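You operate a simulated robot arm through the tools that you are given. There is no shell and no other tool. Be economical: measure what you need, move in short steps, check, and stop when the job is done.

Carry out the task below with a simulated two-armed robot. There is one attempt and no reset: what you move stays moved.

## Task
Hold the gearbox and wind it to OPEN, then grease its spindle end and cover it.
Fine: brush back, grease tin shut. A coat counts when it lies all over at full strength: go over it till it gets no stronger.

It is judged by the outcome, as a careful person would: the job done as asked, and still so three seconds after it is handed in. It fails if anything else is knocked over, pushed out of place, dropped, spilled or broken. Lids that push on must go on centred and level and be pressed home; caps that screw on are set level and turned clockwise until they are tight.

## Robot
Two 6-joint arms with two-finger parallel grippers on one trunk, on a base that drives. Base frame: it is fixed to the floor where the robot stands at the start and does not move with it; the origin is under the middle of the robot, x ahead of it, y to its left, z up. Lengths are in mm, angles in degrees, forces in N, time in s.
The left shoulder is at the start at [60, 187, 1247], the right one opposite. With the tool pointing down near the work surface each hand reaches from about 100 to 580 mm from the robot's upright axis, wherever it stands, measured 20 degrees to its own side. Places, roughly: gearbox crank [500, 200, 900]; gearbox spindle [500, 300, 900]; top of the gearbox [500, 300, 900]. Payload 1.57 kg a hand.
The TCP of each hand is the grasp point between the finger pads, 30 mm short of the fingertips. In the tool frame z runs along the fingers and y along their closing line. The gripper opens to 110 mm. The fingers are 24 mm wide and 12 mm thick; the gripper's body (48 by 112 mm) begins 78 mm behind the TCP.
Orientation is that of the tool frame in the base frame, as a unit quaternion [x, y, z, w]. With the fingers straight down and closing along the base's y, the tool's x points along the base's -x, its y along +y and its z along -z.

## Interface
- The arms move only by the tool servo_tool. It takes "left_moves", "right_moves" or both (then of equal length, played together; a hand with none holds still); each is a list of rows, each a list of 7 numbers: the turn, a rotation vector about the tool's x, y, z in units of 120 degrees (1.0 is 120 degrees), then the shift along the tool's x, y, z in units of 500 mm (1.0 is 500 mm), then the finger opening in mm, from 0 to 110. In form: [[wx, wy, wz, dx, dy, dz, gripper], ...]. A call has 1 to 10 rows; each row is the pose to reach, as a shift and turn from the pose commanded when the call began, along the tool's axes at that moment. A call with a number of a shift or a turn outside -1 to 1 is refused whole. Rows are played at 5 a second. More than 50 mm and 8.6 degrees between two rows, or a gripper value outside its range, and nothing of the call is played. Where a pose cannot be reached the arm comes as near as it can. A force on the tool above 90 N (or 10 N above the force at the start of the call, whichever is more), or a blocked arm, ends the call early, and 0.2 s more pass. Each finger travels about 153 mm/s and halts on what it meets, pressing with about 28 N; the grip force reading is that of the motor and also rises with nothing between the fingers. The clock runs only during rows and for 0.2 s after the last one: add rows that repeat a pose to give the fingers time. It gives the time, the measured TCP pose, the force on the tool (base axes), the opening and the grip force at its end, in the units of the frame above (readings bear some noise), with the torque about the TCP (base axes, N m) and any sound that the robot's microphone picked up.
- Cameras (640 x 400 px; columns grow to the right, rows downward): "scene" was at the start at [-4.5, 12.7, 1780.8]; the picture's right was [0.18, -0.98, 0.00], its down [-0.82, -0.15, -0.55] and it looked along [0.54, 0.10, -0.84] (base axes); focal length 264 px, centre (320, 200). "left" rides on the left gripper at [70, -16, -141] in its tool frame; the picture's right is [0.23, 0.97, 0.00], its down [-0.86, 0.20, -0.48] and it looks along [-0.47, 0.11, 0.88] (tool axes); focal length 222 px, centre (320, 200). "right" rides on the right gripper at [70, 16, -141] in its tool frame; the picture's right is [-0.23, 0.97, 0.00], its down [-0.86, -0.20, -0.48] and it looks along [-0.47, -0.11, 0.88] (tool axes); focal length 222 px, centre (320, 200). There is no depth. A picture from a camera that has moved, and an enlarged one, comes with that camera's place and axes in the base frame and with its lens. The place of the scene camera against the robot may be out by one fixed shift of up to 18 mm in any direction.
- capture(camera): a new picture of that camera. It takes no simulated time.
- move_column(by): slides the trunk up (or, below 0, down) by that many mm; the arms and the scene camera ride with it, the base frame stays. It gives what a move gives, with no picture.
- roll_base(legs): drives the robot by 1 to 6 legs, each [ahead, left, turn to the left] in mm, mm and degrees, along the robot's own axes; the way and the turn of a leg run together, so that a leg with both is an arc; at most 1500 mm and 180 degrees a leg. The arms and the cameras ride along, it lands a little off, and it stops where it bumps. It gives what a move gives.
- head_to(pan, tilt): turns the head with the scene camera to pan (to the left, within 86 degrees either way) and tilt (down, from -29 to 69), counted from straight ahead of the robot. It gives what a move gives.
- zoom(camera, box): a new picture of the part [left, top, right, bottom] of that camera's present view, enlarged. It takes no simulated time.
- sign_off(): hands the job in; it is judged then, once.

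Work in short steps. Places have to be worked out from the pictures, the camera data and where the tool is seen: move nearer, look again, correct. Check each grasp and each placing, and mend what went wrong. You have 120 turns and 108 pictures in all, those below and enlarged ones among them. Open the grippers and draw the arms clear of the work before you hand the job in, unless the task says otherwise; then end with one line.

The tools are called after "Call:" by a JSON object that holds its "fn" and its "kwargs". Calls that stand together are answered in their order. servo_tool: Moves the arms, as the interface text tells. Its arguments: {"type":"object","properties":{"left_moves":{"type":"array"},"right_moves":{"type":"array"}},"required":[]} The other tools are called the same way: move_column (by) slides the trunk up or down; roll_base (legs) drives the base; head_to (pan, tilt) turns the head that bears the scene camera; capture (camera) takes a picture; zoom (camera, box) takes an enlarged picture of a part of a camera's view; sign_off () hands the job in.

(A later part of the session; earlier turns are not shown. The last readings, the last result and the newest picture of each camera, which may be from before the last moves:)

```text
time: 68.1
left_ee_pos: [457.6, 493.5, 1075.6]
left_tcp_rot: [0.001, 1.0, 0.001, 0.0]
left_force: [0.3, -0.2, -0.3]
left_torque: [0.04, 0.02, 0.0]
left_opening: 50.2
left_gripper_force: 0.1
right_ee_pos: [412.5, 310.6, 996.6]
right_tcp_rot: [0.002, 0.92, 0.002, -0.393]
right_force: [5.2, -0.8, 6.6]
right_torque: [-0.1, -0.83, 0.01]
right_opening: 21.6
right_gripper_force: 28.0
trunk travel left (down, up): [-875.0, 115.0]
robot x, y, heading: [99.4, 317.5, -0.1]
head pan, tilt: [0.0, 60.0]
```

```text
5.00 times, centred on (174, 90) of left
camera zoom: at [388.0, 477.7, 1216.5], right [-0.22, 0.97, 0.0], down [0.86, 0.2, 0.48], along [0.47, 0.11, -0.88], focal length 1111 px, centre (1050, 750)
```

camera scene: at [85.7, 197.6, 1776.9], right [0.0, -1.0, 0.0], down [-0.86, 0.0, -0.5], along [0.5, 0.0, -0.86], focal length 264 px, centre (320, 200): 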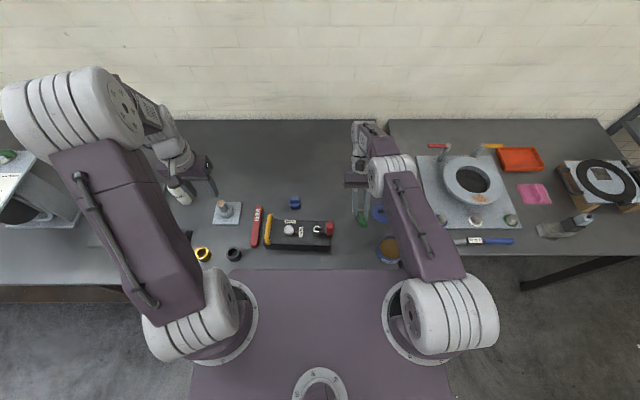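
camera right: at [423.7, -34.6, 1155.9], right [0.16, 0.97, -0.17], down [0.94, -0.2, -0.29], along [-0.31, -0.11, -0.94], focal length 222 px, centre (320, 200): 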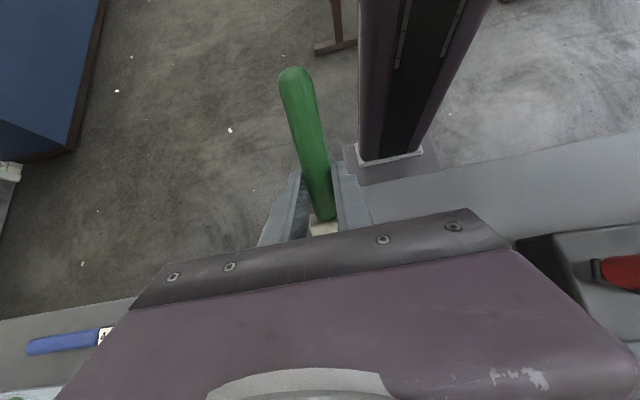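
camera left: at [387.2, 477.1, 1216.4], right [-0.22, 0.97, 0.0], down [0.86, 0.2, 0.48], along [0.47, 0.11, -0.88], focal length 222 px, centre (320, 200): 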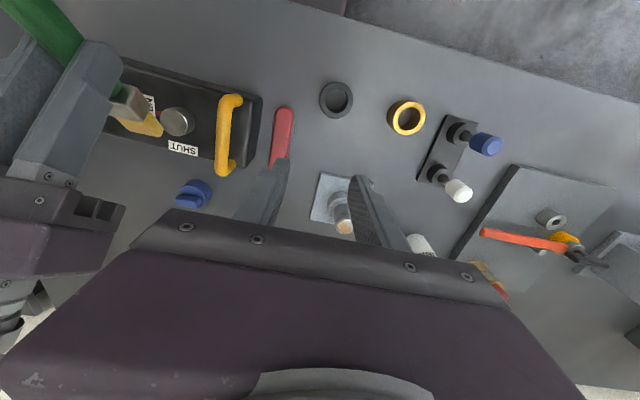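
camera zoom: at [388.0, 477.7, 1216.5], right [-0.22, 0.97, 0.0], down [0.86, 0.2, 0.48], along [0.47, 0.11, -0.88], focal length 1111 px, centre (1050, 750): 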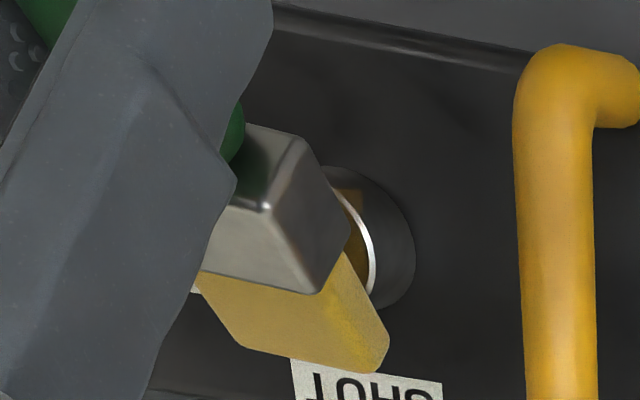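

The bristles reach farther than assumed (the tip is over the far edge). I lift and redo strokes 12–48 mm nearer to the robot, so the tip itself crosses the whole face.

Call:
{"fn": "servo_tool", "kwargs": {"right_moves": [[0, 0, 0, 0.0288, 0, -0.0278, 0], [0, 0, 0, 0.0339, 0, 0.0006, 0], [0, 0, 0, 0.0167, 0, 0.0173, 0], [0, 0, 0, 0.0334, 0, 0.0345, 0], [0, 0, 0, 0.05, 0, 0.0518, 0], [0, 0, 0, 0.0667, 0, 0.069, 0], [0, 0, 0, 0.0955, 0, 0.0412, 0], [0, 0, 0, 0.0455, -0.026, -0.0105, 0], [0, 0, 0, 0.0167, -0.026, 0.0173, 0], [0, 0, 0, 0.0334, -0.026, 0.0345, 0]]}}

Call:
{"fn": "servo_tool", "kwargs": {"right_moves": [[0, 0, 0, 0.0167, 0, 0.0173, 0], [0, 0, 0, 0.0333, 0, 0.0345, 0], [0, 0, 0, 0.0621, 0, 0.0067, 0], [0, 0, 0, 0.0121, 0.013, -0.045, 0], [0, 0, 0, -0.0167, 0.013, -0.0172, 0], [0, 0, 0, 0.0, 0.013, 0.0, 0], [0, 0, 0, 0.0167, 0.013, 0.0173, 0], [0, 0, 0, 0.0333, 0.013, 0.0345, 0], [0, 0, 0, 0.0621, 0.0, 0.0067, 0], [0, 0, 0, 0.1, -0.03, -0.05, 0]]}}

Call:
{"fn": "servo_tool", "kwargs": {"right_moves": [[0, 0, 0, 0.03, -0.06, -0.03, 0], [0, 0, 0, 0.05, -0.13, -0.05, 0]]}}

Call:
{"fn": "zoom", "kwargs": {"camera": "left", "box": [130, 60, 226, 120]}}

Call:
{"fn": "zoom", "kwargs": {"camera": "scene", "box": [285, 210, 349, 250]}}

```text
time: 70.3
left_ee_pos: [456.4, 495.9, 1073.6]
left_tcp_rot: [0.002, 1.0, 0.0, 0.002]
left_force: [-1.2, -0.1, 0.9]
left_torque: [0.01, -0.01, 0.02]
left_opening: 49.9
left_gripper_force: 0.0
right_ee_pos: [386.0, 298.6, 995.0]
right_tcp_rot: [0.002, 0.919, 0.0, -0.394]
right_force: [1.0, 0.4, 0.8]
right_torque: [0.07, -0.15, 0.0]
right_opening: 21.0
right_gripper_force: 28.0
trunk travel left (down, up): [-875.0, 115.0]
robot x, y, heading: [97.8, 321.0, -0.3]
head pan, tilt: [0.0, 60.0]
```

```text
time: 72.5
left_ee_pos: [456.6, 493.1, 1075.3]
left_tcp_rot: [0.002, 1.0, -0.001, 0.0]
left_force: [-0.7, -0.1, -0.9]
left_torque: [0.03, -0.02, 0.0]
left_opening: 50.2
left_gripper_force: 0.1
right_ee_pos: [371.6, 282.4, 1049.4]
right_tcp_rot: [0.001, 0.92, 0.001, -0.393]
right_force: [-0.3, 0.3, -0.7]
right_torque: [-0.02, 0.0, -0.01]
right_opening: 21.2
right_gripper_force: 28.2
trunk travel left (down, up): [-875.0, 115.0]
robot x, y, heading: [95.2, 317.5, -0.1]
head pan, tilt: [0.0, 60.0]
```

```text
time: 73.1
left_ee_pos: [456.9, 492.1, 1074.9]
left_tcp_rot: [0.002, 1.0, 0.0, 0.0]
left_force: [0.1, -0.4, -0.6]
left_torque: [0.03, 0.0, 0.0]
left_opening: 50.2
left_gripper_force: 0.0
right_ee_pos: [368.2, 219.4, 1086.3]
right_tcp_rot: [0.001, 0.919, 0.001, -0.394]
right_force: [0.5, -0.1, -1.0]
right_torque: [-0.02, 0.0, 0.01]
right_opening: 21.2
right_gripper_force: 27.9
trunk travel left (down, up): [-875.0, 115.0]
robot x, y, heading: [95.7, 320.0, -0.3]
head pan, tilt: [0.0, 60.0]
```

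```text
6.67 times, centred on (178, 90) of left
camera zoom: at [386.8, 476.0, 1217.0], right [-0.22, 0.97, 0.0], down [0.86, 0.2, 0.48], along [0.47, 0.11, -0.88], focal length 1481 px, centre (1267, 933)
```

zoom: 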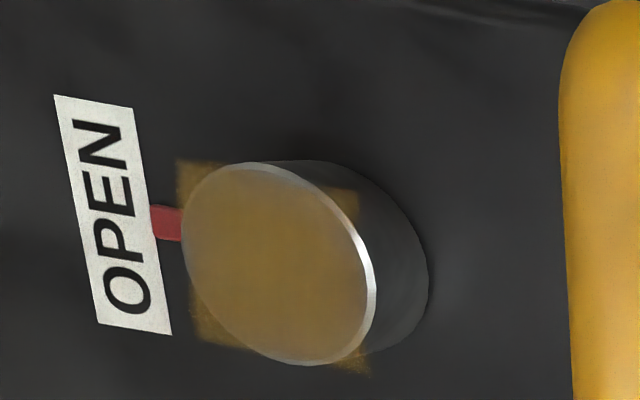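

```text
10.00 times, centred on (317, 230) of scene
camera zoom: at [90.4, 315.6, 1776.9], right [0.0, -1.0, 0.0], down [-0.87, 0.0, -0.5], along [0.5, 0.0, -0.87], focal length 2645 px, centre (350, -100)
```

zoom: 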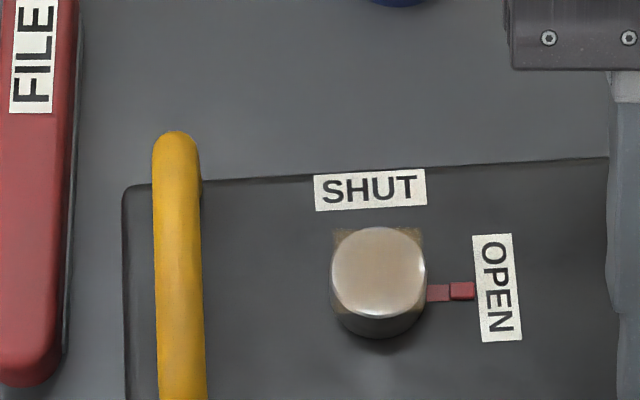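

No change from the last passes: the coat is at full strength and even. I now carry the brush back toward its place, levelling it on the way.

Call:
{"fn": "servo_tool", "kwargs": {"right_moves": [[0, 0, 0, 0.043, -0.03, -0.0417, 0], [0, 0, 0, 0.043, -0.12, -0.0417, 0], [0, 0, 0, 0.043, -0.21, -0.0417, 0], [0, 0, 0, 0.043, -0.291, -0.0417, 0], [0, -0.065, 0, 0.02, -0.291, -0.065, 0], [0, -0.13, 0, -0.002, -0.291, -0.088, 0], [0, -0.195, 0, -0.024, -0.291, -0.111, 0], [0, -0.26, 0, -0.047, -0.291, -0.135, 0], [0, -0.325, 0, -0.07, -0.291, -0.158, 0], [0, -0.387, 0, -0.0918, -0.291, -0.1812, 0]]}}

Call:
{"fn": "capture", "kwargs": {"camera": "right"}}

Call:
{"fn": "capture", "kwargs": {"camera": "scene"}}

```text
time: 75.3
left_ee_pos: [457.0, 493.1, 1074.2]
left_tcp_rot: [0.001, 1.0, 0.0, 0.0]
left_force: [0.1, 0.7, 0.7]
left_torque: [0.01, -0.02, 0.0]
left_opening: 49.9
left_gripper_force: 0.1
right_ee_pos: [467.9, 72.7, 1115.0]
right_tcp_rot: [0.002, 1.0, 0.0, 0.001]
right_force: [1.2, 0.1, -0.7]
right_torque: [-0.03, 0.02, -0.04]
right_opening: 21.0
right_gripper_force: 28.2
trunk travel left (down, up): [-875.0, 115.0]
robot x, y, heading: [95.4, 318.2, -0.3]
head pan, tilt: [0.0, 60.0]
```

```text
47 pictures are left
camera right: at [397.9, 87.7, 1256.7], right [0.23, 0.97, 0.0], down [0.85, -0.2, 0.48], along [0.47, -0.11, -0.88], focal length 222 px, centre (320, 200)
```

right: 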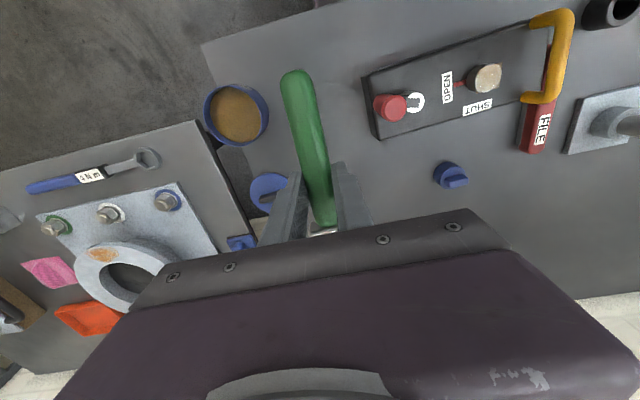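

```text
46 pictures are left
camera scene: at [90.6, 318.1, 1776.9], right [0.0, -1.0, 0.0], down [-0.87, 0.0, -0.5], along [0.5, 0.0, -0.87], focal length 264 px, centre (320, 200)
```

scene: 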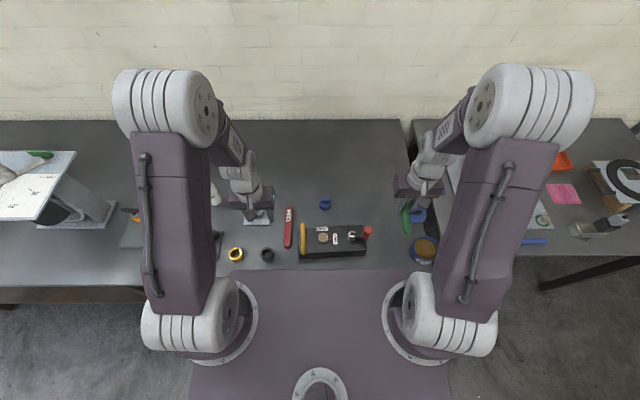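

The brush is level above its place. I lower it, slowly at the end.

Call:
{"fn": "servo_tool", "kwargs": {"right_moves": [[0, 0, 0, 0.004, 0.002, 0.09, 0], [0, 0, 0, 0.004, 0.002, 0.18, 0], [0, 0, 0, 0.004, 0.002, 0.27, 0], [0, 0, 0, 0.004, 0.002, 0.36, 0], [0, 0, 0, 0.004, 0.002, 0.43, 0], [0, 0, 0, 0.004, 0.002, 0.46, 0], [0, 0, 0, 0.004, 0.002, 0.475, 0], [0, 0, 0, 0.004, 0.002, 0.482, 0], [0, 0, 0, 0.004, 0.002, 0.484, 0], [0, 0, 0, 0.004, 0.002, 0.484, 0]]}}

Call:
{"fn": "capture", "kwargs": {"camera": "right"}}

```text
time: 77.5
left_ee_pos: [456.7, 495.0, 1076.2]
left_tcp_rot: [0.002, 1.0, 0.0, 0.0]
left_force: [-0.9, 0.3, 0.4]
left_torque: [0.0, -0.01, -0.05]
left_opening: 50.0
left_gripper_force: 0.0
right_ee_pos: [465.3, 75.2, 872.0]
right_tcp_rot: [0.002, 1.0, -0.001, 0.0]
right_force: [2.8, -1.5, 7.4]
right_torque: [-0.03, 0.58, 0.06]
right_opening: 21.3
right_gripper_force: 27.6
trunk travel left (down, up): [-875.0, 115.0]
robot x, y, heading: [96.8, 322.8, -0.1]
head pan, tilt: [0.0, 60.0]
```

```text
45 pictures are left
camera right: at [396.3, 89.0, 1013.6], right [0.23, 0.97, 0.0], down [0.85, -0.2, 0.48], along [0.47, -0.11, -0.88], focal length 222 px, centre (320, 200)
```

right: 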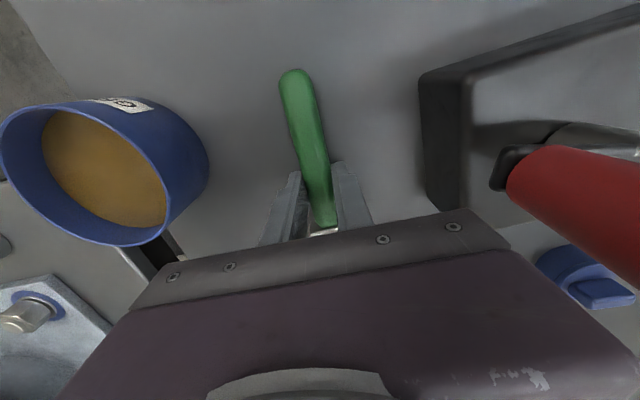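

It matches its original pose and touches the table. I release and rise.

Call:
{"fn": "servo_tool", "kwargs": {"right_moves": [[0, 0, 0, 0, 0, 0, 30], [0, 0, 0, 0, 0, 0, 50], [0, 0, 0, 0, 0, 0, 50], [0, 0, 0, 0, 0, -0.06, 50], [0, 0, 0, 0, 0, -0.14, 50], [0, 0, 0, 0, 0, -0.22, 50], [0, 0, 0, 0, -0.06, -0.29, 50], [0, 0, 0, 0, -0.15, -0.29, 50]]}}

Call:
{"fn": "capture", "kwargs": {"camera": "right"}}

Call:
{"fn": "zoom", "kwargs": {"camera": "scene", "box": [290, 170, 450, 270]}}

```text
time: 79.3
left_ee_pos: [457.2, 491.8, 1075.6]
left_tcp_rot: [0.001, 1.0, 0.001, 0.0]
left_force: [0.2, -0.4, -0.1]
left_torque: [0.02, 0.0, 0.05]
left_opening: 50.3
left_gripper_force: 0.1
right_ee_pos: [466.1, -7.4, 1014.9]
right_tcp_rot: [0.001, 1.0, 0.001, 0.0]
right_force: [-0.2, -0.4, -1.1]
right_torque: [0.04, 0.01, 0.02]
right_opening: 50.1
right_gripper_force: 0.0
trunk travel left (down, up): [-875.0, 115.0]
robot x, y, heading: [96.6, 317.2, -0.1]
head pan, tilt: [0.0, 60.0]
```

```text
44 pictures are left
camera right: at [396.6, 7.8, 1157.1], right [0.23, 0.97, 0.0], down [0.85, -0.2, 0.48], along [0.47, -0.11, -0.88], focal length 222 px, centre (320, 200)
```

right: 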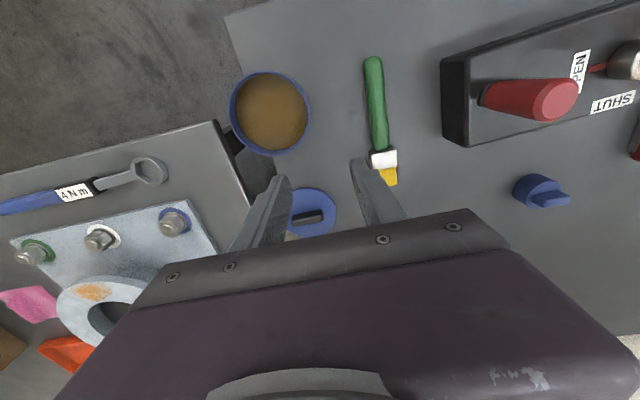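

```text
4.00 times, centred on (370, 220) of scene
camera zoom: at [91.0, 314.5, 1776.9], right [0.0, -1.0, 0.0], down [-0.87, 0.0, -0.5], along [0.5, 0.0, -0.87], focal length 1058 px, centre (120, 120)
```

zoom: 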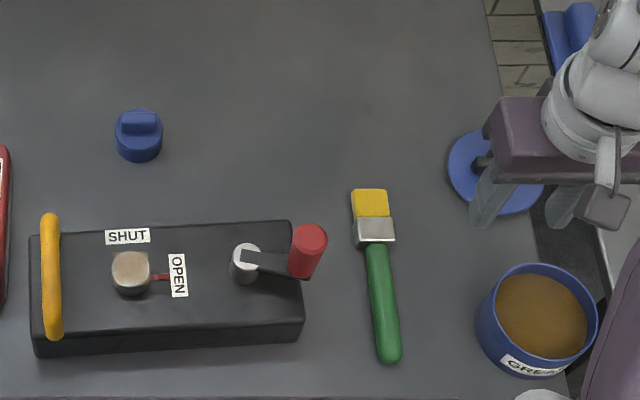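

The brush is back where it was. The tin lid lies at about (573, -54) with its bar grip along y. I turn the right hand 90° while drawing it in, then drive the base right to reach it.

Call:
{"fn": "servo_tool", "kwargs": {"right_moves": [[0, 0, -0.07, 0.012, 0.03, -0.02, 60], [0, 0, -0.14, 0.024, 0.06, -0.04, 60], [0, 0, -0.21, 0.036, 0.09, -0.06, 60], [0, 0, -0.28, 0.048, 0.12, -0.08, 60], [0, 0, -0.35, 0.06, 0.15, -0.1, 60], [0, 0, -0.42, 0.072, 0.18, -0.12, 60], [0, 0, -0.49, 0.084, 0.21, -0.14, 60], [0, 0, -0.56, 0.096, 0.24, -0.16, 60], [0, 0, -0.63, 0.108, 0.27, -0.17, 60], [0, 0, -0.7, 0.12, 0.3, -0.17, 60]]}}

Call:
{"fn": "roll_base", "kwargs": {"legs": [[0, -215, 0]]}}

Call:
{"fn": "servo_tool", "kwargs": {"right_moves": [[0, 0, -0.05, 0, 0, 0, 60], [0, 0, -0.05, 0, 0, 0, 60]]}}

Call:
{"fn": "capture", "kwargs": {"camera": "right"}}

```text
time: 81.5
left_ee_pos: [457.0, 494.9, 1075.0]
left_tcp_rot: [0.002, 1.0, 0.0, 0.0]
left_force: [-0.4, -0.3, 0.3]
left_torque: [0.01, 0.0, 0.01]
left_opening: 50.4
left_gripper_force: 0.2
right_ee_pos: [404.5, 150.1, 1101.8]
right_tcp_rot: [-0.669, 0.743, -0.001, 0.001]
right_force: [0.2, 0.3, -0.9]
right_torque: [-0.03, -0.01, 0.03]
right_opening: 60.0
right_gripper_force: 0.2
trunk travel left (down, up): [-875.0, 115.0]
robot x, y, heading: [100.7, 315.2, -0.2]
head pan, tilt: [0.0, 60.0]
```

```text
time: 83.1
left_ee_pos: [456.1, 284.2, 1074.3]
left_tcp_rot: [0.002, 1.0, -0.002, 0.0]
left_force: [-0.5, 0.4, 0.4]
left_torque: [-0.03, 0.01, 0.02]
left_opening: 50.2
left_gripper_force: 0.1
right_ee_pos: [403.3, -60.1, 1101.2]
right_tcp_rot: [-0.667, 0.745, -0.002, -0.001]
right_force: [0.4, -0.1, -0.7]
right_torque: [-0.02, -0.01, 0.04]
right_opening: 60.0
right_gripper_force: 0.1
trunk travel left (down, up): [-875.0, 115.0]
robot x, y, heading: [101.7, 101.6, -0.4]
head pan, tilt: [0.0, 60.0]
```

```text
time: 83.7
left_ee_pos: [457.0, 282.2, 1074.5]
left_tcp_rot: [0.003, 1.0, -0.001, -0.001]
left_force: [0.5, -0.1, -0.6]
left_torque: [0.0, 0.03, -0.02]
left_opening: 50.4
left_gripper_force: 0.1
right_ee_pos: [405.4, -62.6, 1100.5]
right_tcp_rot: [-0.706, 0.708, -0.001, 0.001]
right_force: [0.7, 0.3, 0.4]
right_torque: [0.01, 0.01, 0.0]
right_opening: 59.8
right_gripper_force: 0.0
trunk travel left (down, up): [-875.0, 115.0]
robot x, y, heading: [96.4, 105.4, -0.3]
head pan, tilt: [0.0, 60.0]
```

```text
42 pictures are left
camera right: at [387.5, -132.6, 1242.7], right [-0.97, 0.23, 0.0], down [0.2, 0.86, 0.48], along [0.11, 0.46, -0.88], focal length 222 px, centre (320, 200)
```

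right: 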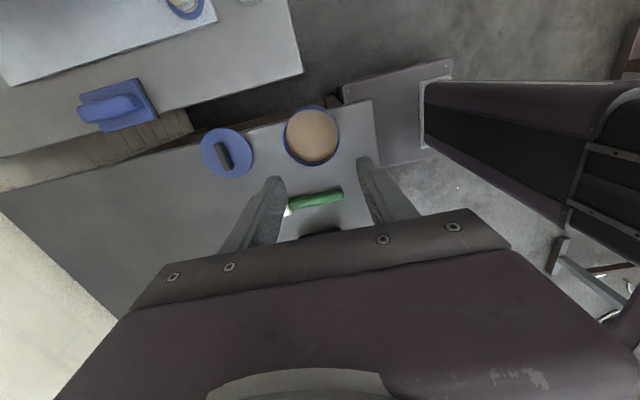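

The lid's bar grip is about at (574, -58), turned roughly 10° from y. I move closer for a better look.

Call:
{"fn": "servo_tool", "kwargs": {"right_moves": [[0, 0, 0, 0, -0.06, 0.045, 60], [0, 0, -0.02, 0, -0.12, 0.09, 60], [0, 0, -0.04, 0, -0.18, 0.135, 60], [0, 0, -0.06, 0, -0.24, 0.18, 60], [0, 0, -0.08, 0, -0.32, 0.18, 60], [0, 0, -0.08, 0, -0.32, 0.18, 60]]}}

Call:
{"fn": "capture", "kwargs": {"camera": "right"}}

```text
time: 85.1
left_ee_pos: [455.1, 280.7, 1075.4]
left_tcp_rot: [0.003, 1.0, 0.001, -0.001]
left_force: [-0.4, -0.3, -1.1]
left_torque: [-0.01, -0.01, 0.03]
left_opening: 50.0
left_gripper_force: 0.0
right_ee_pos: [567.3, -60.0, 1013.7]
right_tcp_rot: [0.762, -0.648, 0.001, -0.001]
right_force: [0.3, -0.4, 0.0]
right_torque: [0.01, 0.01, 0.01]
right_opening: 59.9
right_gripper_force: 0.1
trunk travel left (down, up): [-875.0, 115.0]
robot x, y, heading: [97.0, 103.3, -0.3]
head pan, tilt: [0.0, 60.0]
```

```text
41 pictures are left
camera right: at [562.6, -134.0, 1154.3], right [-1.0, 0.07, 0.0], down [0.06, 0.88, 0.48], along [0.03, 0.48, -0.88], focal length 222 px, centre (320, 200)
```

right: 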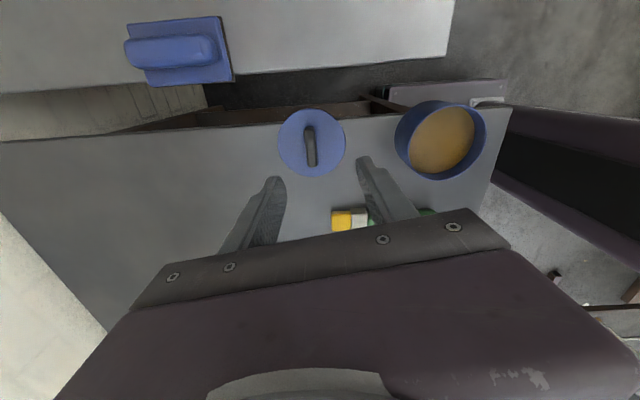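

The bar is along y after all, centred at about (580, -56). I square up the hand and descend toward it with a modest opening.

Call:
{"fn": "servo_tool", "kwargs": {"right_moves": [[0, 0, 0.04, -0.002, -0.014, 0.04, 45], [0, 0, 0.08, -0.0036, -0.027, 0.1, 45], [0, 0, 0.08, -0.0036, -0.027, 0.16, 45], [0, 0, 0.08, -0.0036, -0.027, 0.16, 45]]}}

Call:
{"fn": "capture", "kwargs": {"camera": "right"}}

Call:
{"fn": "zoom", "kwargs": {"camera": "scene", "box": [320, 150, 480, 250]}}

```text
time: 86.1
left_ee_pos: [456.3, 281.3, 1075.4]
left_tcp_rot: [0.003, 1.0, 0.0, 0.001]
left_force: [0.0, 0.0, 0.6]
left_torque: [0.02, -0.03, -0.01]
left_opening: 49.9
left_gripper_force: 0.0
right_ee_pos: [575.4, -59.6, 930.3]
right_tcp_rot: [-0.705, 0.709, -0.001, 0.0]
right_force: [0.2, -0.4, -0.7]
right_torque: [-0.05, -0.01, -0.03]
right_opening: 45.2
right_gripper_force: 0.1
trunk travel left (down, up): [-875.0, 115.0]
robot x, y, heading: [94.7, 105.3, -0.4]
head pan, tilt: [0.0, 60.0]
```

```text
40 pictures are left
camera right: at [558.6, -131.5, 1072.1], right [-0.97, 0.23, 0.0], down [0.2, 0.85, 0.48], along [0.11, 0.47, -0.88], focal length 222 px, centre (320, 200)
```

right: 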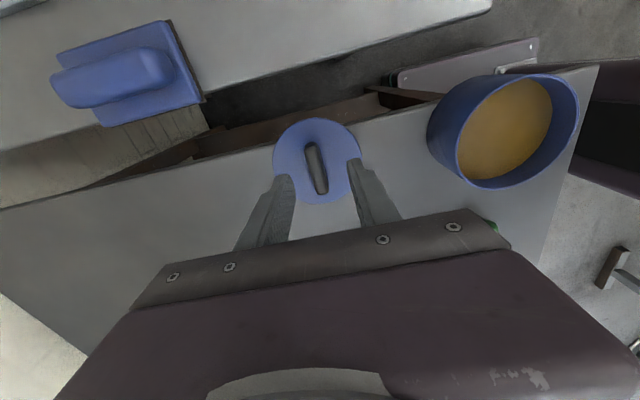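

```text
4.00 times, centred on (400, 200) of scene
camera zoom: at [90.2, 106.3, 1776.9], right [-0.01, -1.0, 0.0], down [-0.87, 0.0, -0.5], along [0.5, 0.0, -0.87], focal length 1058 px, centre (0, 200)
```

zoom: 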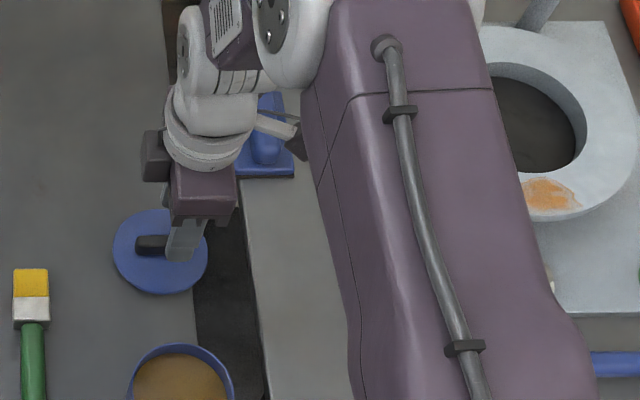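

The bar centre is at (581, -55). I correct, descend and close on the bar.

Call:
{"fn": "servo_tool", "kwargs": {"right_moves": [[0, 0, 0, -0.0072, -0.0112, 0.04, 45], [0, 0, 0, -0.0072, -0.0112, 0.07, 45], [0, 0, 0, -0.0072, -0.0112, 0.088, 45], [0, 0, 0, -0.0072, -0.0112, 0.092, 45], [0, 0, 0, -0.0072, -0.0112, 0.092, 15], [0, 0, 0, -0.0072, -0.0112, 0.092, 0], [0, 0, 0, -0.0072, -0.0112, 0.092, 0]]}}

Call:
{"fn": "capture", "kwargs": {"camera": "right"}}

```text
time: 87.7
left_ee_pos: [457.1, 280.7, 1075.3]
left_tcp_rot: [0.003, 1.0, 0.0, 0.0]
left_force: [0.1, 0.4, 0.3]
left_torque: [0.0, 0.0, -0.01]
left_opening: 50.2
left_gripper_force: 0.1
right_ee_pos: [582.0, -56.0, 884.2]
right_tcp_rot: [-0.706, 0.709, 0.0, 0.001]
right_force: [0.0, 0.0, -0.6]
right_torque: [0.03, 0.03, 0.0]
right_opening: 12.7
right_gripper_force: 28.0
trunk travel left (down, up): [-875.0, 115.0]
robot x, y, heading: [95.8, 105.5, -0.2]
head pan, tilt: [0.0, 60.0]
```

```text
38 pictures are left
camera right: at [565.5, -127.2, 1026.0], right [-0.97, 0.23, 0.0], down [0.2, 0.85, 0.48], along [0.11, 0.47, -0.88], focal length 222 px, centre (320, 200)
```

right: 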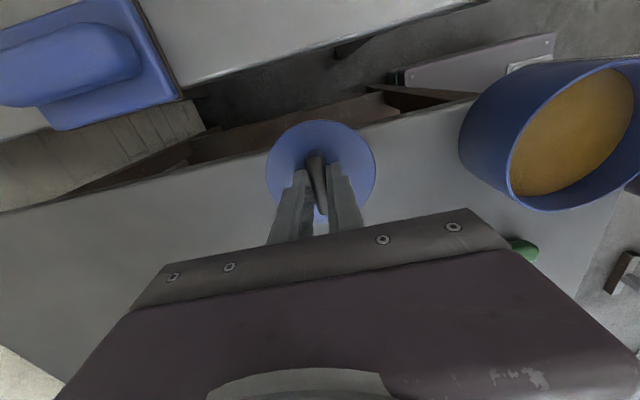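

The lid is gripped (12.7). I lift it 90 mm, carry it over near the tin, and bring the left hand across as a second viewpoint.

Call:
{"fn": "servo_tool", "kwargs": {"right_moves": [[0, 0, 0, 0, 0, -0.05, 0], [0, 0, 0, 0, 0, -0.12, 0], [0, 0, 0, 0, 0, -0.18, 0], [0, 0, 0, 0, 0.08, -0.18, 0], [0, 0, 0, 0, 0.16, -0.18, 0], [0, 0, 0, 0, 0.24, -0.18, 0], [0, 0, 0, 0, 0.328, -0.18, 0], [0, 0, 0, 0, 0.328, -0.18, 0]], "left_moves": [[0, 0, 0, 0.04, -0.04, 0, 50], [0, 0, 0, 0.08, -0.08, 0, 50], [0, 0, 0, 0.12, -0.12, 0, 50], [0, 0, 0, 0.12, -0.18, 0, 50], [0, 0, 0, 0.12, -0.24, 0, 50], [0, 0, 0, 0.12, -0.28, 0, 50], [0, 0, 0, 0.12, -0.28, 0, 50], [0, 0, 0, 0.12, -0.28, 0, 50]]}}

Call:
{"fn": "capture", "kwargs": {"camera": "right"}}

Call:
{"fn": "capture", "kwargs": {"camera": "left"}}

Call:
{"fn": "zoom", "kwargs": {"camera": "scene", "box": [310, 190, 438, 270]}}

```text
time: 89.5
left_ee_pos: [395.6, 141.5, 1073.1]
left_tcp_rot: [0.003, 1.0, 0.0, 0.0]
left_force: [-0.2, 0.7, -0.6]
left_torque: [-0.02, -0.03, -0.02]
left_opening: 50.0
left_gripper_force: 0.1
right_ee_pos: [418.1, -52.7, 974.9]
right_tcp_rot: [-0.705, 0.709, 0.0, 0.001]
right_force: [-0.9, -0.4, -0.4]
right_torque: [0.01, 0.01, 0.01]
right_opening: 13.0
right_gripper_force: 27.7
trunk travel left (down, up): [-875.0, 115.0]
robot x, y, heading: [101.1, 107.2, -0.3]
head pan, tilt: [0.0, 60.0]
```

```text
37 pictures are left
camera right: at [402.0, -124.3, 1116.9], right [-0.97, 0.23, 0.0], down [0.2, 0.85, 0.48], along [0.11, 0.47, -0.88], focal length 222 px, centre (320, 200)
```

right: 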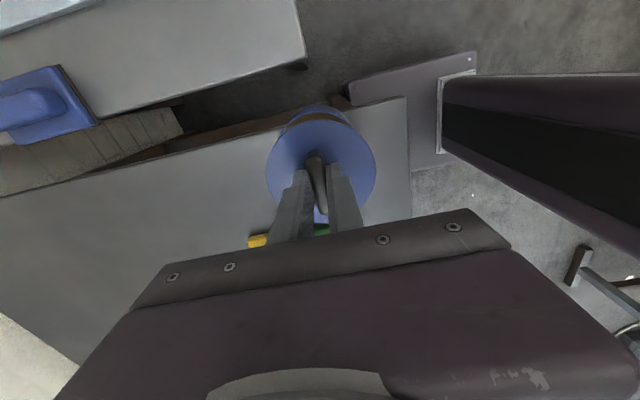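

```text
36 pictures are left
camera left: at [325.5, 125.3, 1215.2], right [-0.22, 0.97, 0.0], down [0.86, 0.2, 0.48], along [0.47, 0.11, -0.88], focal length 222 px, centre (320, 200)
```

left: 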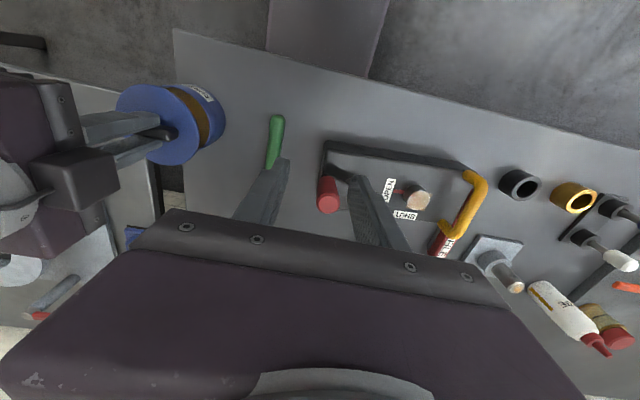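

```text
5.00 times, centred on (374, 230) of scene
camera zoom: at [90.3, 106.1, 1776.9], right [-0.01, -1.0, 0.0], down [-0.87, 0.0, -0.5], along [0.5, 0.0, -0.87], focal length 1322 px, centre (50, 50)
```

zoom: 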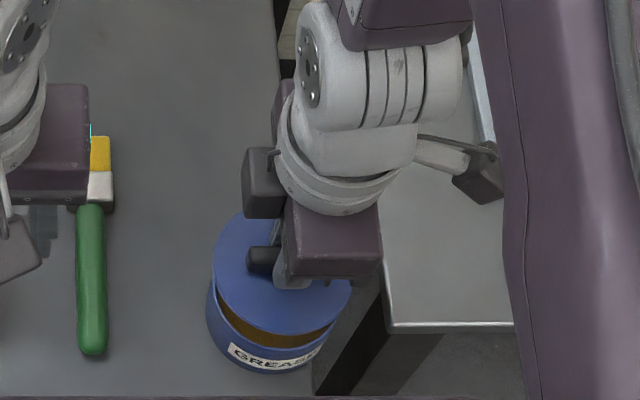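

In the scene view the lid sits almost exactly over the tin. I cross-check the alignment from the left camera, enlarged, together with the right one.

Call:
{"fn": "zoom", "kwargs": {"camera": "left", "box": [90, 60, 250, 160]}}

Call:
{"fn": "zoom", "kwargs": {"camera": "right", "box": [240, 80, 400, 180]}}

```text
4.00 times, centred on (170, 110) of left
camera zoom: at [325.5, 125.3, 1215.2], right [-0.22, 0.97, 0.0], down [0.86, 0.2, 0.48], along [0.47, 0.11, -0.88], focal length 888 px, centre (920, 560)
```

zoom: 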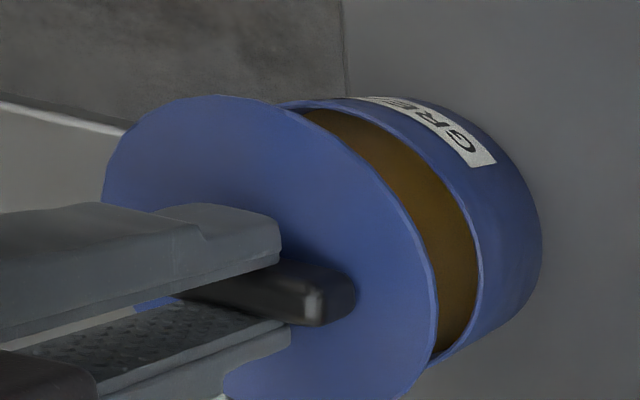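

```text
4.00 times, centred on (320, 130) of right
camera zoom: at [402.0, -124.3, 1116.9], right [-0.97, 0.23, 0.0], down [0.2, 0.85, 0.48], along [0.11, 0.47, -0.88], focal length 888 px, centre (320, 480)
```

zoom: 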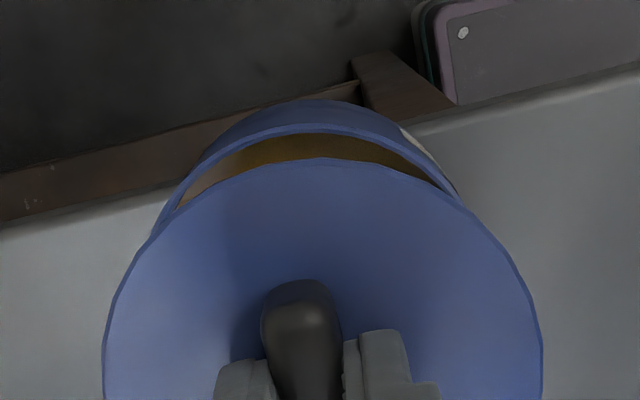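

The views agree: the lid is within about 2 mm of the tin axis; I correct by (+1, -2) and lower to just above the rim.

Call:
{"fn": "servo_tool", "kwargs": {"right_moves": [[0, 0, 0, 0.004, -0.002, 0.02, 0], [0, 0, 0, 0.004, -0.002, 0.04, 0], [0, 0, 0, 0.004, -0.002, 0.06, 0], [0, 0, 0, 0.004, -0.002, 0.066, 0], [0, 0, 0, 0.004, -0.002, 0.066, 0]]}}

Call:
{"fn": "zoom", "kwargs": {"camera": "left", "box": [90, 60, 250, 160]}}

Call:
{"fn": "zoom", "kwargs": {"camera": "right", "box": [240, 80, 400, 180]}}

```text
time: 90.7
left_ee_pos: [395.0, 140.5, 1073.4]
left_tcp_rot: [0.003, 1.0, 0.0, 0.0]
left_force: [0.1, 0.5, 0.1]
left_torque: [0.01, 0.01, -0.02]
left_opening: 50.1
left_gripper_force: 0.0
right_ee_pos: [419.3, -57.6, 942.5]
right_tcp_rot: [-0.705, 0.709, -0.001, 0.0]
right_force: [1.0, -1.3, -1.1]
right_torque: [-0.03, 0.03, 0.03]
right_opening: 13.0
right_gripper_force: 28.4
trunk travel left (down, up): [-875.0, 115.0]
robot x, y, heading: [98.8, 107.8, -0.3]
head pan, tilt: [0.0, 60.0]
```

```text
4.00 times, centred on (170, 110) of left
camera zoom: at [325.4, 125.4, 1215.2], right [-0.22, 0.97, 0.0], down [0.86, 0.2, 0.48], along [0.47, 0.11, -0.88], focal length 888 px, centre (920, 560)
```

zoom: 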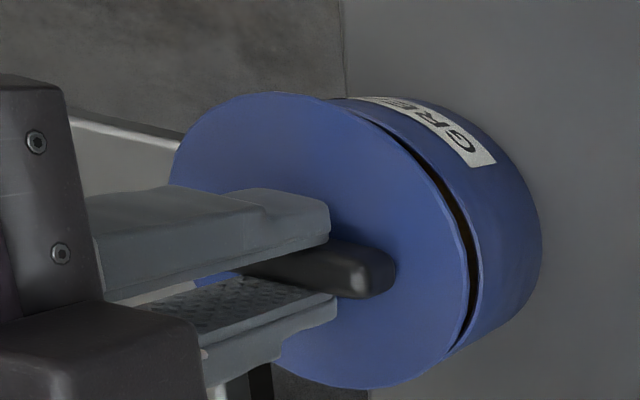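

```text
4.00 times, centred on (320, 130) of right
camera zoom: at [402.8, -129.6, 1083.3], right [-0.97, 0.23, 0.0], down [0.2, 0.85, 0.48], along [0.11, 0.47, -0.88], focal length 888 px, centre (320, 480)
```

zoom: 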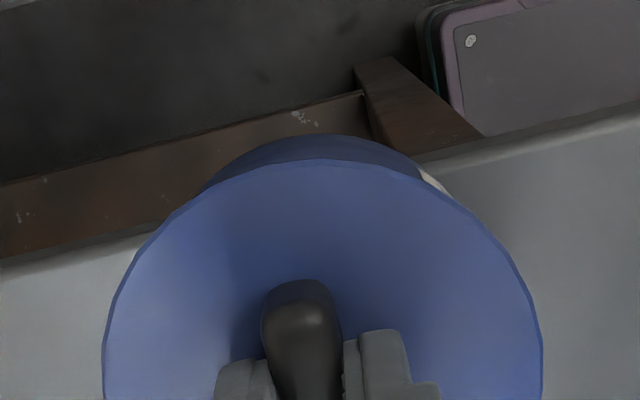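

The lid and rim look concentric with a few millimetres of gap. I lower gently until it touches.

Call:
{"fn": "servo_tool", "kwargs": {"right_moves": [[0, 0, 0, -0.002, 0, 0.006, 0], [0, 0, 0, -0.002, 0, 0.012, 0], [0, 0, 0, -0.002, 0, 0.018, 0], [0, 0, 0, -0.002, 0, 0.018, 0]]}}

Call:
{"fn": "zoom", "kwargs": {"camera": "left", "box": [90, 60, 250, 160]}}

```text
time: 91.7
left_ee_pos: [394.0, 140.3, 1074.7]
left_tcp_rot: [0.003, 1.0, 0.0, 0.0]
left_force: [0.0, -0.3, -0.7]
left_torque: [0.0, 0.0, 0.0]
left_opening: 50.2
left_gripper_force: 0.0
right_ee_pos: [419.6, -56.6, 933.1]
right_tcp_rot: [-0.705, 0.709, -0.001, 0.001]
right_force: [-0.5, 0.3, 0.0]
right_torque: [-0.04, 0.0, 0.01]
right_opening: 12.9
right_gripper_force: 28.2
trunk travel left (down, up): [-875.0, 115.0]
robot x, y, heading: [94.2, 109.3, -0.2]
head pan, tilt: [0.0, 60.0]
```

```text
4.00 times, centred on (170, 110) of left
camera zoom: at [325.3, 125.5, 1215.2], right [-0.22, 0.97, 0.0], down [0.86, 0.2, 0.48], along [0.47, 0.11, -0.88], focal length 888 px, centre (920, 560)
```

zoom: 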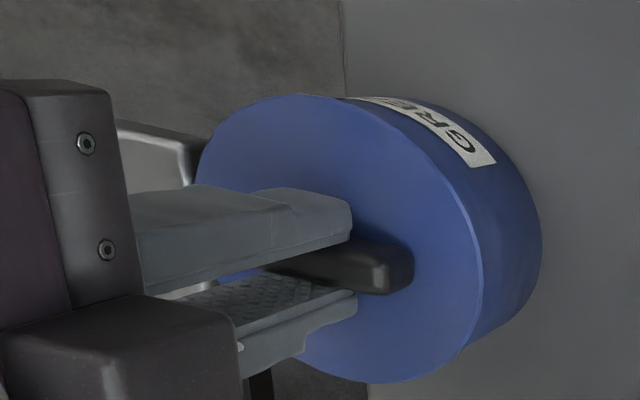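

The lid now meets the rim without force and lines up with the wall. I press down gradually.

Call:
{"fn": "servo_tool", "kwargs": {"right_moves": [[0, 0, 0, 0, 0, 0.006, 0], [0, 0, 0, 0, 0, 0.012, 0], [0, 0, 0, 0, 0, 0.018, 0], [0, 0, 0, 0, 0, 0.022, 0], [0, 0, 0, 0, 0, 0.022, 0]]}}

Call:
{"fn": "zoom", "kwargs": {"camera": "left", "box": [90, 60, 250, 160]}}

```text
time: 92.6
left_ee_pos: [391.0, 141.7, 1075.0]
left_tcp_rot: [0.003, 1.0, 0.0, 0.002]
left_force: [-0.2, 0.9, 0.5]
left_torque: [0.01, 0.0, 0.02]
left_opening: 50.1
left_gripper_force: 0.1
right_ee_pos: [419.0, -56.7, 930.0]
right_tcp_rot: [-0.705, 0.709, -0.005, 0.005]
right_force: [-5.8, -9.9, 70.8]
right_torque: [-0.19, 0.93, 0.33]
right_opening: 13.0
right_gripper_force: 28.0
trunk travel left (down, up): [-875.0, 115.0]
robot x, y, heading: [96.4, 104.0, -0.4]
head pan, tilt: [0.0, 60.0]
stopped in row 4 (right hand): the force on the tool passed its limit (the readings are from after the stop); the commanded pose is now the measured one
```

```text
4.00 times, centred on (170, 110) of left
camera zoom: at [320.0, 126.4, 1216.9], right [-0.22, 0.98, 0.0], down [0.85, 0.19, 0.48], along [0.47, 0.1, -0.88], focal length 888 px, centre (920, 560)
```

zoom: 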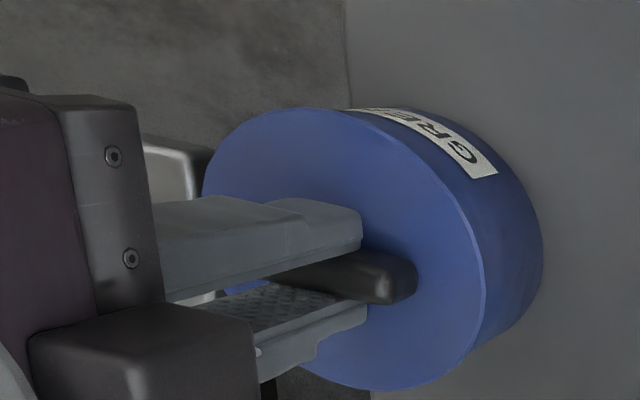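

It stopped at over 90 N after about 3 mm; the lid bottom is about 9 mm below the rim line and looks level. I release, rise and inspect.

Call:
{"fn": "servo_tool", "kwargs": {"right_moves": [[0, 0, 0, 0, 0, 0, 30], [0, 0, 0, 0, 0, 0, 45], [0, 0, 0, 0, 0, -0.02, 45], [0, 0, 0, 0, 0, -0.08, 45], [0, 0, 0, 0, 0, -0.16, 45], [0, 0, 0, 0.08, 0, -0.2, 45], [0, 0, 0, 0.16, 0, -0.2, 45]]}}

Call:
{"fn": "zoom", "kwargs": {"camera": "left", "box": [90, 60, 250, 160]}}

Call:
{"fn": "zoom", "kwargs": {"camera": "scene", "box": [320, 200, 416, 260]}}

```text
time: 94.2
left_ee_pos: [395.5, 139.2, 1073.7]
left_tcp_rot: [0.002, 1.0, 0.0, 0.0]
left_force: [-0.7, -0.9, 0.2]
left_torque: [0.01, 0.02, -0.01]
left_opening: 50.2
left_gripper_force: 0.1
right_ee_pos: [419.9, -137.8, 1024.0]
right_tcp_rot: [-0.704, 0.71, -0.003, 0.005]
right_force: [-1.0, -0.2, 1.1]
right_torque: [0.04, -0.02, 0.01]
right_opening: 45.0
right_gripper_force: 0.0
trunk travel left (down, up): [-875.0, 115.0]
robot x, y, heading: [95.9, 104.1, -0.2]
head pan, tilt: [0.0, 60.0]
```

```text
4.00 times, centred on (170, 110) of left
camera zoom: at [325.0, 122.8, 1215.3], right [-0.22, 0.98, 0.0], down [0.86, 0.19, 0.48], along [0.47, 0.11, -0.88], focal length 888 px, centre (920, 560)
```

zoom: 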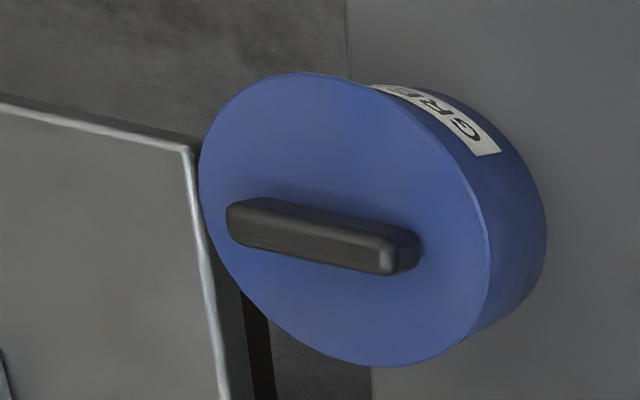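

```text
6.67 times, centred on (368, 230) of scene
camera zoom: at [89.4, 102.5, 1776.9], right [-0.01, -1.0, 0.0], down [-0.87, 0.01, -0.5], along [0.5, 0.0, -0.87], focal length 1763 px, centre (0, 0)
```

zoom: 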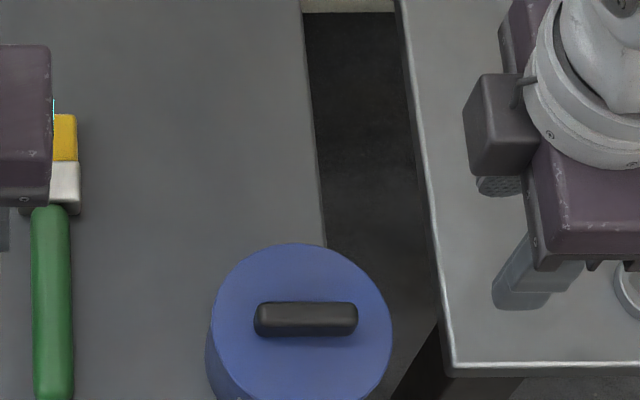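

The lid sits flush and level. As a check that it is home, I press once more with closed fingers on the bar's middle.

Call:
{"fn": "servo_tool", "kwargs": {"right_moves": [[0, 0, 0, -0.08, 0, 0.0, 0], [0, 0, 0, -0.16, 0, 0.03, 0], [0, 0, 0, -0.162, 0, 0.1, 0], [0, 0, 0, -0.162, 0, 0.14, 0], [0, 0, 0, -0.162, 0, 0.155, 0], [0, 0, 0, -0.162, 0, 0.165, 0], [0, 0, 0, -0.162, 0, 0.175, 0], [0, 0, 0, -0.162, 0, 0.185, 0], [0, 0, 0, -0.162, 0, 0.195, 0], [0, 0, 0, -0.162, 0, 0.205, 0]]}}

```text
time: 95.6
left_ee_pos: [389.7, 141.1, 1075.8]
left_tcp_rot: [0.004, 1.0, -0.002, 0.002]
left_force: [0.1, 0.1, -0.1]
left_torque: [-0.03, -0.01, -0.01]
left_opening: 50.0
left_gripper_force: 0.1
right_ee_pos: [422.5, -57.9, 950.9]
right_tcp_rot: [-0.704, 0.71, -0.012, 0.012]
right_force: [-6.5, -10.5, 80.5]
right_torque: [-0.29, 0.71, 0.05]
right_opening: 0.0
right_gripper_force: 21.1
trunk travel left (down, up): [-875.0, 115.0]
robot x, y, heading: [94.1, 105.2, 0.1]
head pan, tilt: [0.0, 60.0]
stopped in row 7 (right hand): the force on the tool passed its limit (the readings are from after the stop); the commanded pose is now the measured one
```

Firm at 90 N with no further travel, so the lid is home. I raise the right hand and level it, then drive left again for the cap and the gearbox.

Call:
{"fn": "servo_tool", "kwargs": {"right_moves": [[0, 0, 0, 0, 0, -0.04, 20], [-0.0163, 0, 0, 0, 0, -0.12, 60], [-0.0163, 0, 0, 0, 0, -0.2, 60], [-0.0163, 0, 0, 0, 0, -0.28, 60], [-0.0163, 0, 0, -0.08, 0, -0.3, 60], [-0.0163, 0, 0, -0.08, 0, -0.3, 60]], "left_moves": [[0, 0, 0, 0, 0.03, 0, 50], [0, 0, 0, 0, 0.1, -0.02, 50], [0, 0, 0, 0, 0.16, -0.06, 50], [0, 0, 0, 0, 0.16, -0.06, 50], [0, 0, 0, 0, 0.16, -0.06, 50], [0, 0, 0, 0, 0.16, -0.06, 50]]}}

Call:
{"fn": "roll_base", "kwargs": {"legs": [[0, 200, 0]]}}

Call:
{"fn": "capture", "kwargs": {"camera": "right"}}

Call:
{"fn": "capture", "kwargs": {"camera": "left"}}

```text
time: 97.0
left_ee_pos: [393.1, 219.6, 1103.2]
left_tcp_rot: [0.003, 1.0, 0.0, 0.0]
left_force: [0.2, -0.5, 0.6]
left_torque: [0.0, -0.03, 0.0]
left_opening: 50.0
left_gripper_force: 0.1
right_ee_pos: [422.9, -19.7, 1094.9]
right_tcp_rot: [-0.704, 0.71, 0.004, -0.003]
right_force: [0.2, -0.4, 0.5]
right_torque: [0.0, 0.01, -0.01]
right_opening: 60.1
right_gripper_force: 0.0
trunk travel left (down, up): [-875.0, 115.0]
robot x, y, heading: [95.5, 106.2, -0.2]
head pan, tilt: [0.0, 60.0]
```

```text
time: 98.6
left_ee_pos: [393.7, 419.0, 1104.0]
left_tcp_rot: [0.002, 1.0, 0.002, 0.0]
left_force: [0.4, -0.6, -0.4]
left_torque: [0.01, -0.01, 0.03]
left_opening: 50.0
left_gripper_force: 0.1
right_ee_pos: [424.6, 180.1, 1093.3]
right_tcp_rot: [-0.706, 0.709, 0.005, -0.001]
right_force: [-0.1, -0.2, -0.8]
right_torque: [0.07, 0.01, 0.0]
right_opening: 59.8
right_gripper_force: 0.0
trunk travel left (down, up): [-875.0, 115.0]
robot x, y, heading: [99.8, 307.2, -0.3]
head pan, tilt: [0.0, 60.0]
```

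```text
26 pictures are left
camera right: at [409.2, 107.6, 1235.1], right [-0.97, 0.23, 0.01], down [0.21, 0.85, 0.48], along [0.1, 0.47, -0.88], focal length 222 px, centre (320, 200)
```

right: 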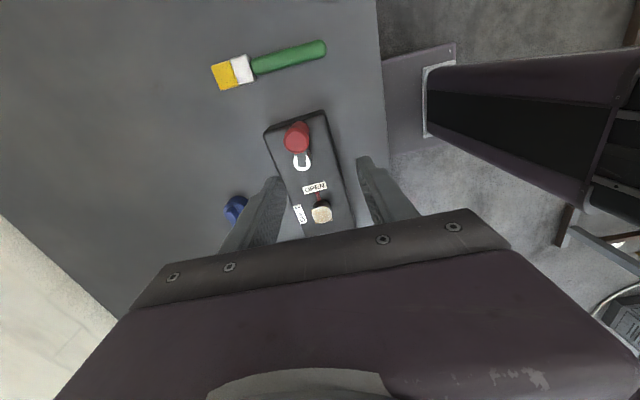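

```text
25 pictures are left
camera left: at [324.7, 402.1, 1244.9], right [-0.22, 0.97, 0.0], down [0.86, 0.2, 0.48], along [0.47, 0.11, -0.88], focal length 222 px, centre (320, 200)
```

left: 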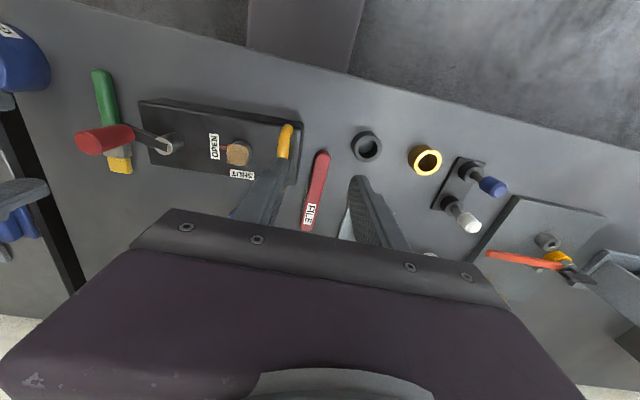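

Cap and gearbox are in reach. First I grip the handle with the left hand to slide the gearbox back the ~30 mm it was dragged.

Call:
{"fn": "servo_tool", "kwargs": {"left_moves": [[0, 0, 0, -0.05, -0.05, 0.04, 50], [0, 0, 0, -0.096, -0.1, 0.08, 50], [0, 0, 0, -0.096, -0.1, 0.16, 50], [0, 0, 0, -0.096, -0.1, 0.24, 50], [0, 0, 0, -0.096, -0.1, 0.3, 50], [0, 0, 0, -0.096, -0.1, 0.33, 50], [0, 0, 0, -0.096, -0.1, 0.342, 50], [0, 0, 0, -0.096, -0.1, 0.342, 20], [0, 0, 0, -0.096, -0.1, 0.342, 0], [0, 0, 0, -0.096, -0.1, 0.342, 0]]}}

Call:
{"fn": "capture", "kwargs": {"camera": "left"}}

```text
time: 100.8
left_ee_pos: [441.7, 371.0, 932.2]
left_tcp_rot: [0.002, 1.0, 0.0, 0.001]
left_force: [2.4, -0.8, -0.3]
left_torque: [0.01, -0.1, 0.31]
left_opening: 15.7
left_gripper_force: 27.8
right_ee_pos: [424.1, 182.3, 1094.7]
right_tcp_rot: [-0.704, 0.71, 0.003, -0.003]
right_force: [-0.4, 0.9, 0.4]
right_torque: [0.01, -0.01, 0.05]
right_opening: 60.0
right_gripper_force: 0.0
trunk travel left (down, up): [-875.0, 115.0]
robot x, y, heading: [99.2, 310.3, -0.3]
head pan, tilt: [0.0, 60.0]
```

```text
24 pictures are left
camera left: at [371.6, 355.5, 1073.8], right [-0.22, 0.97, 0.0], down [0.86, 0.2, 0.48], along [0.47, 0.11, -0.88], focal length 222 px, centre (320, 200)
```

left: 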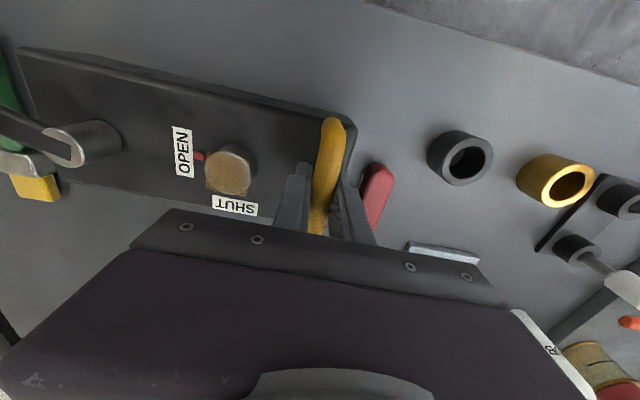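

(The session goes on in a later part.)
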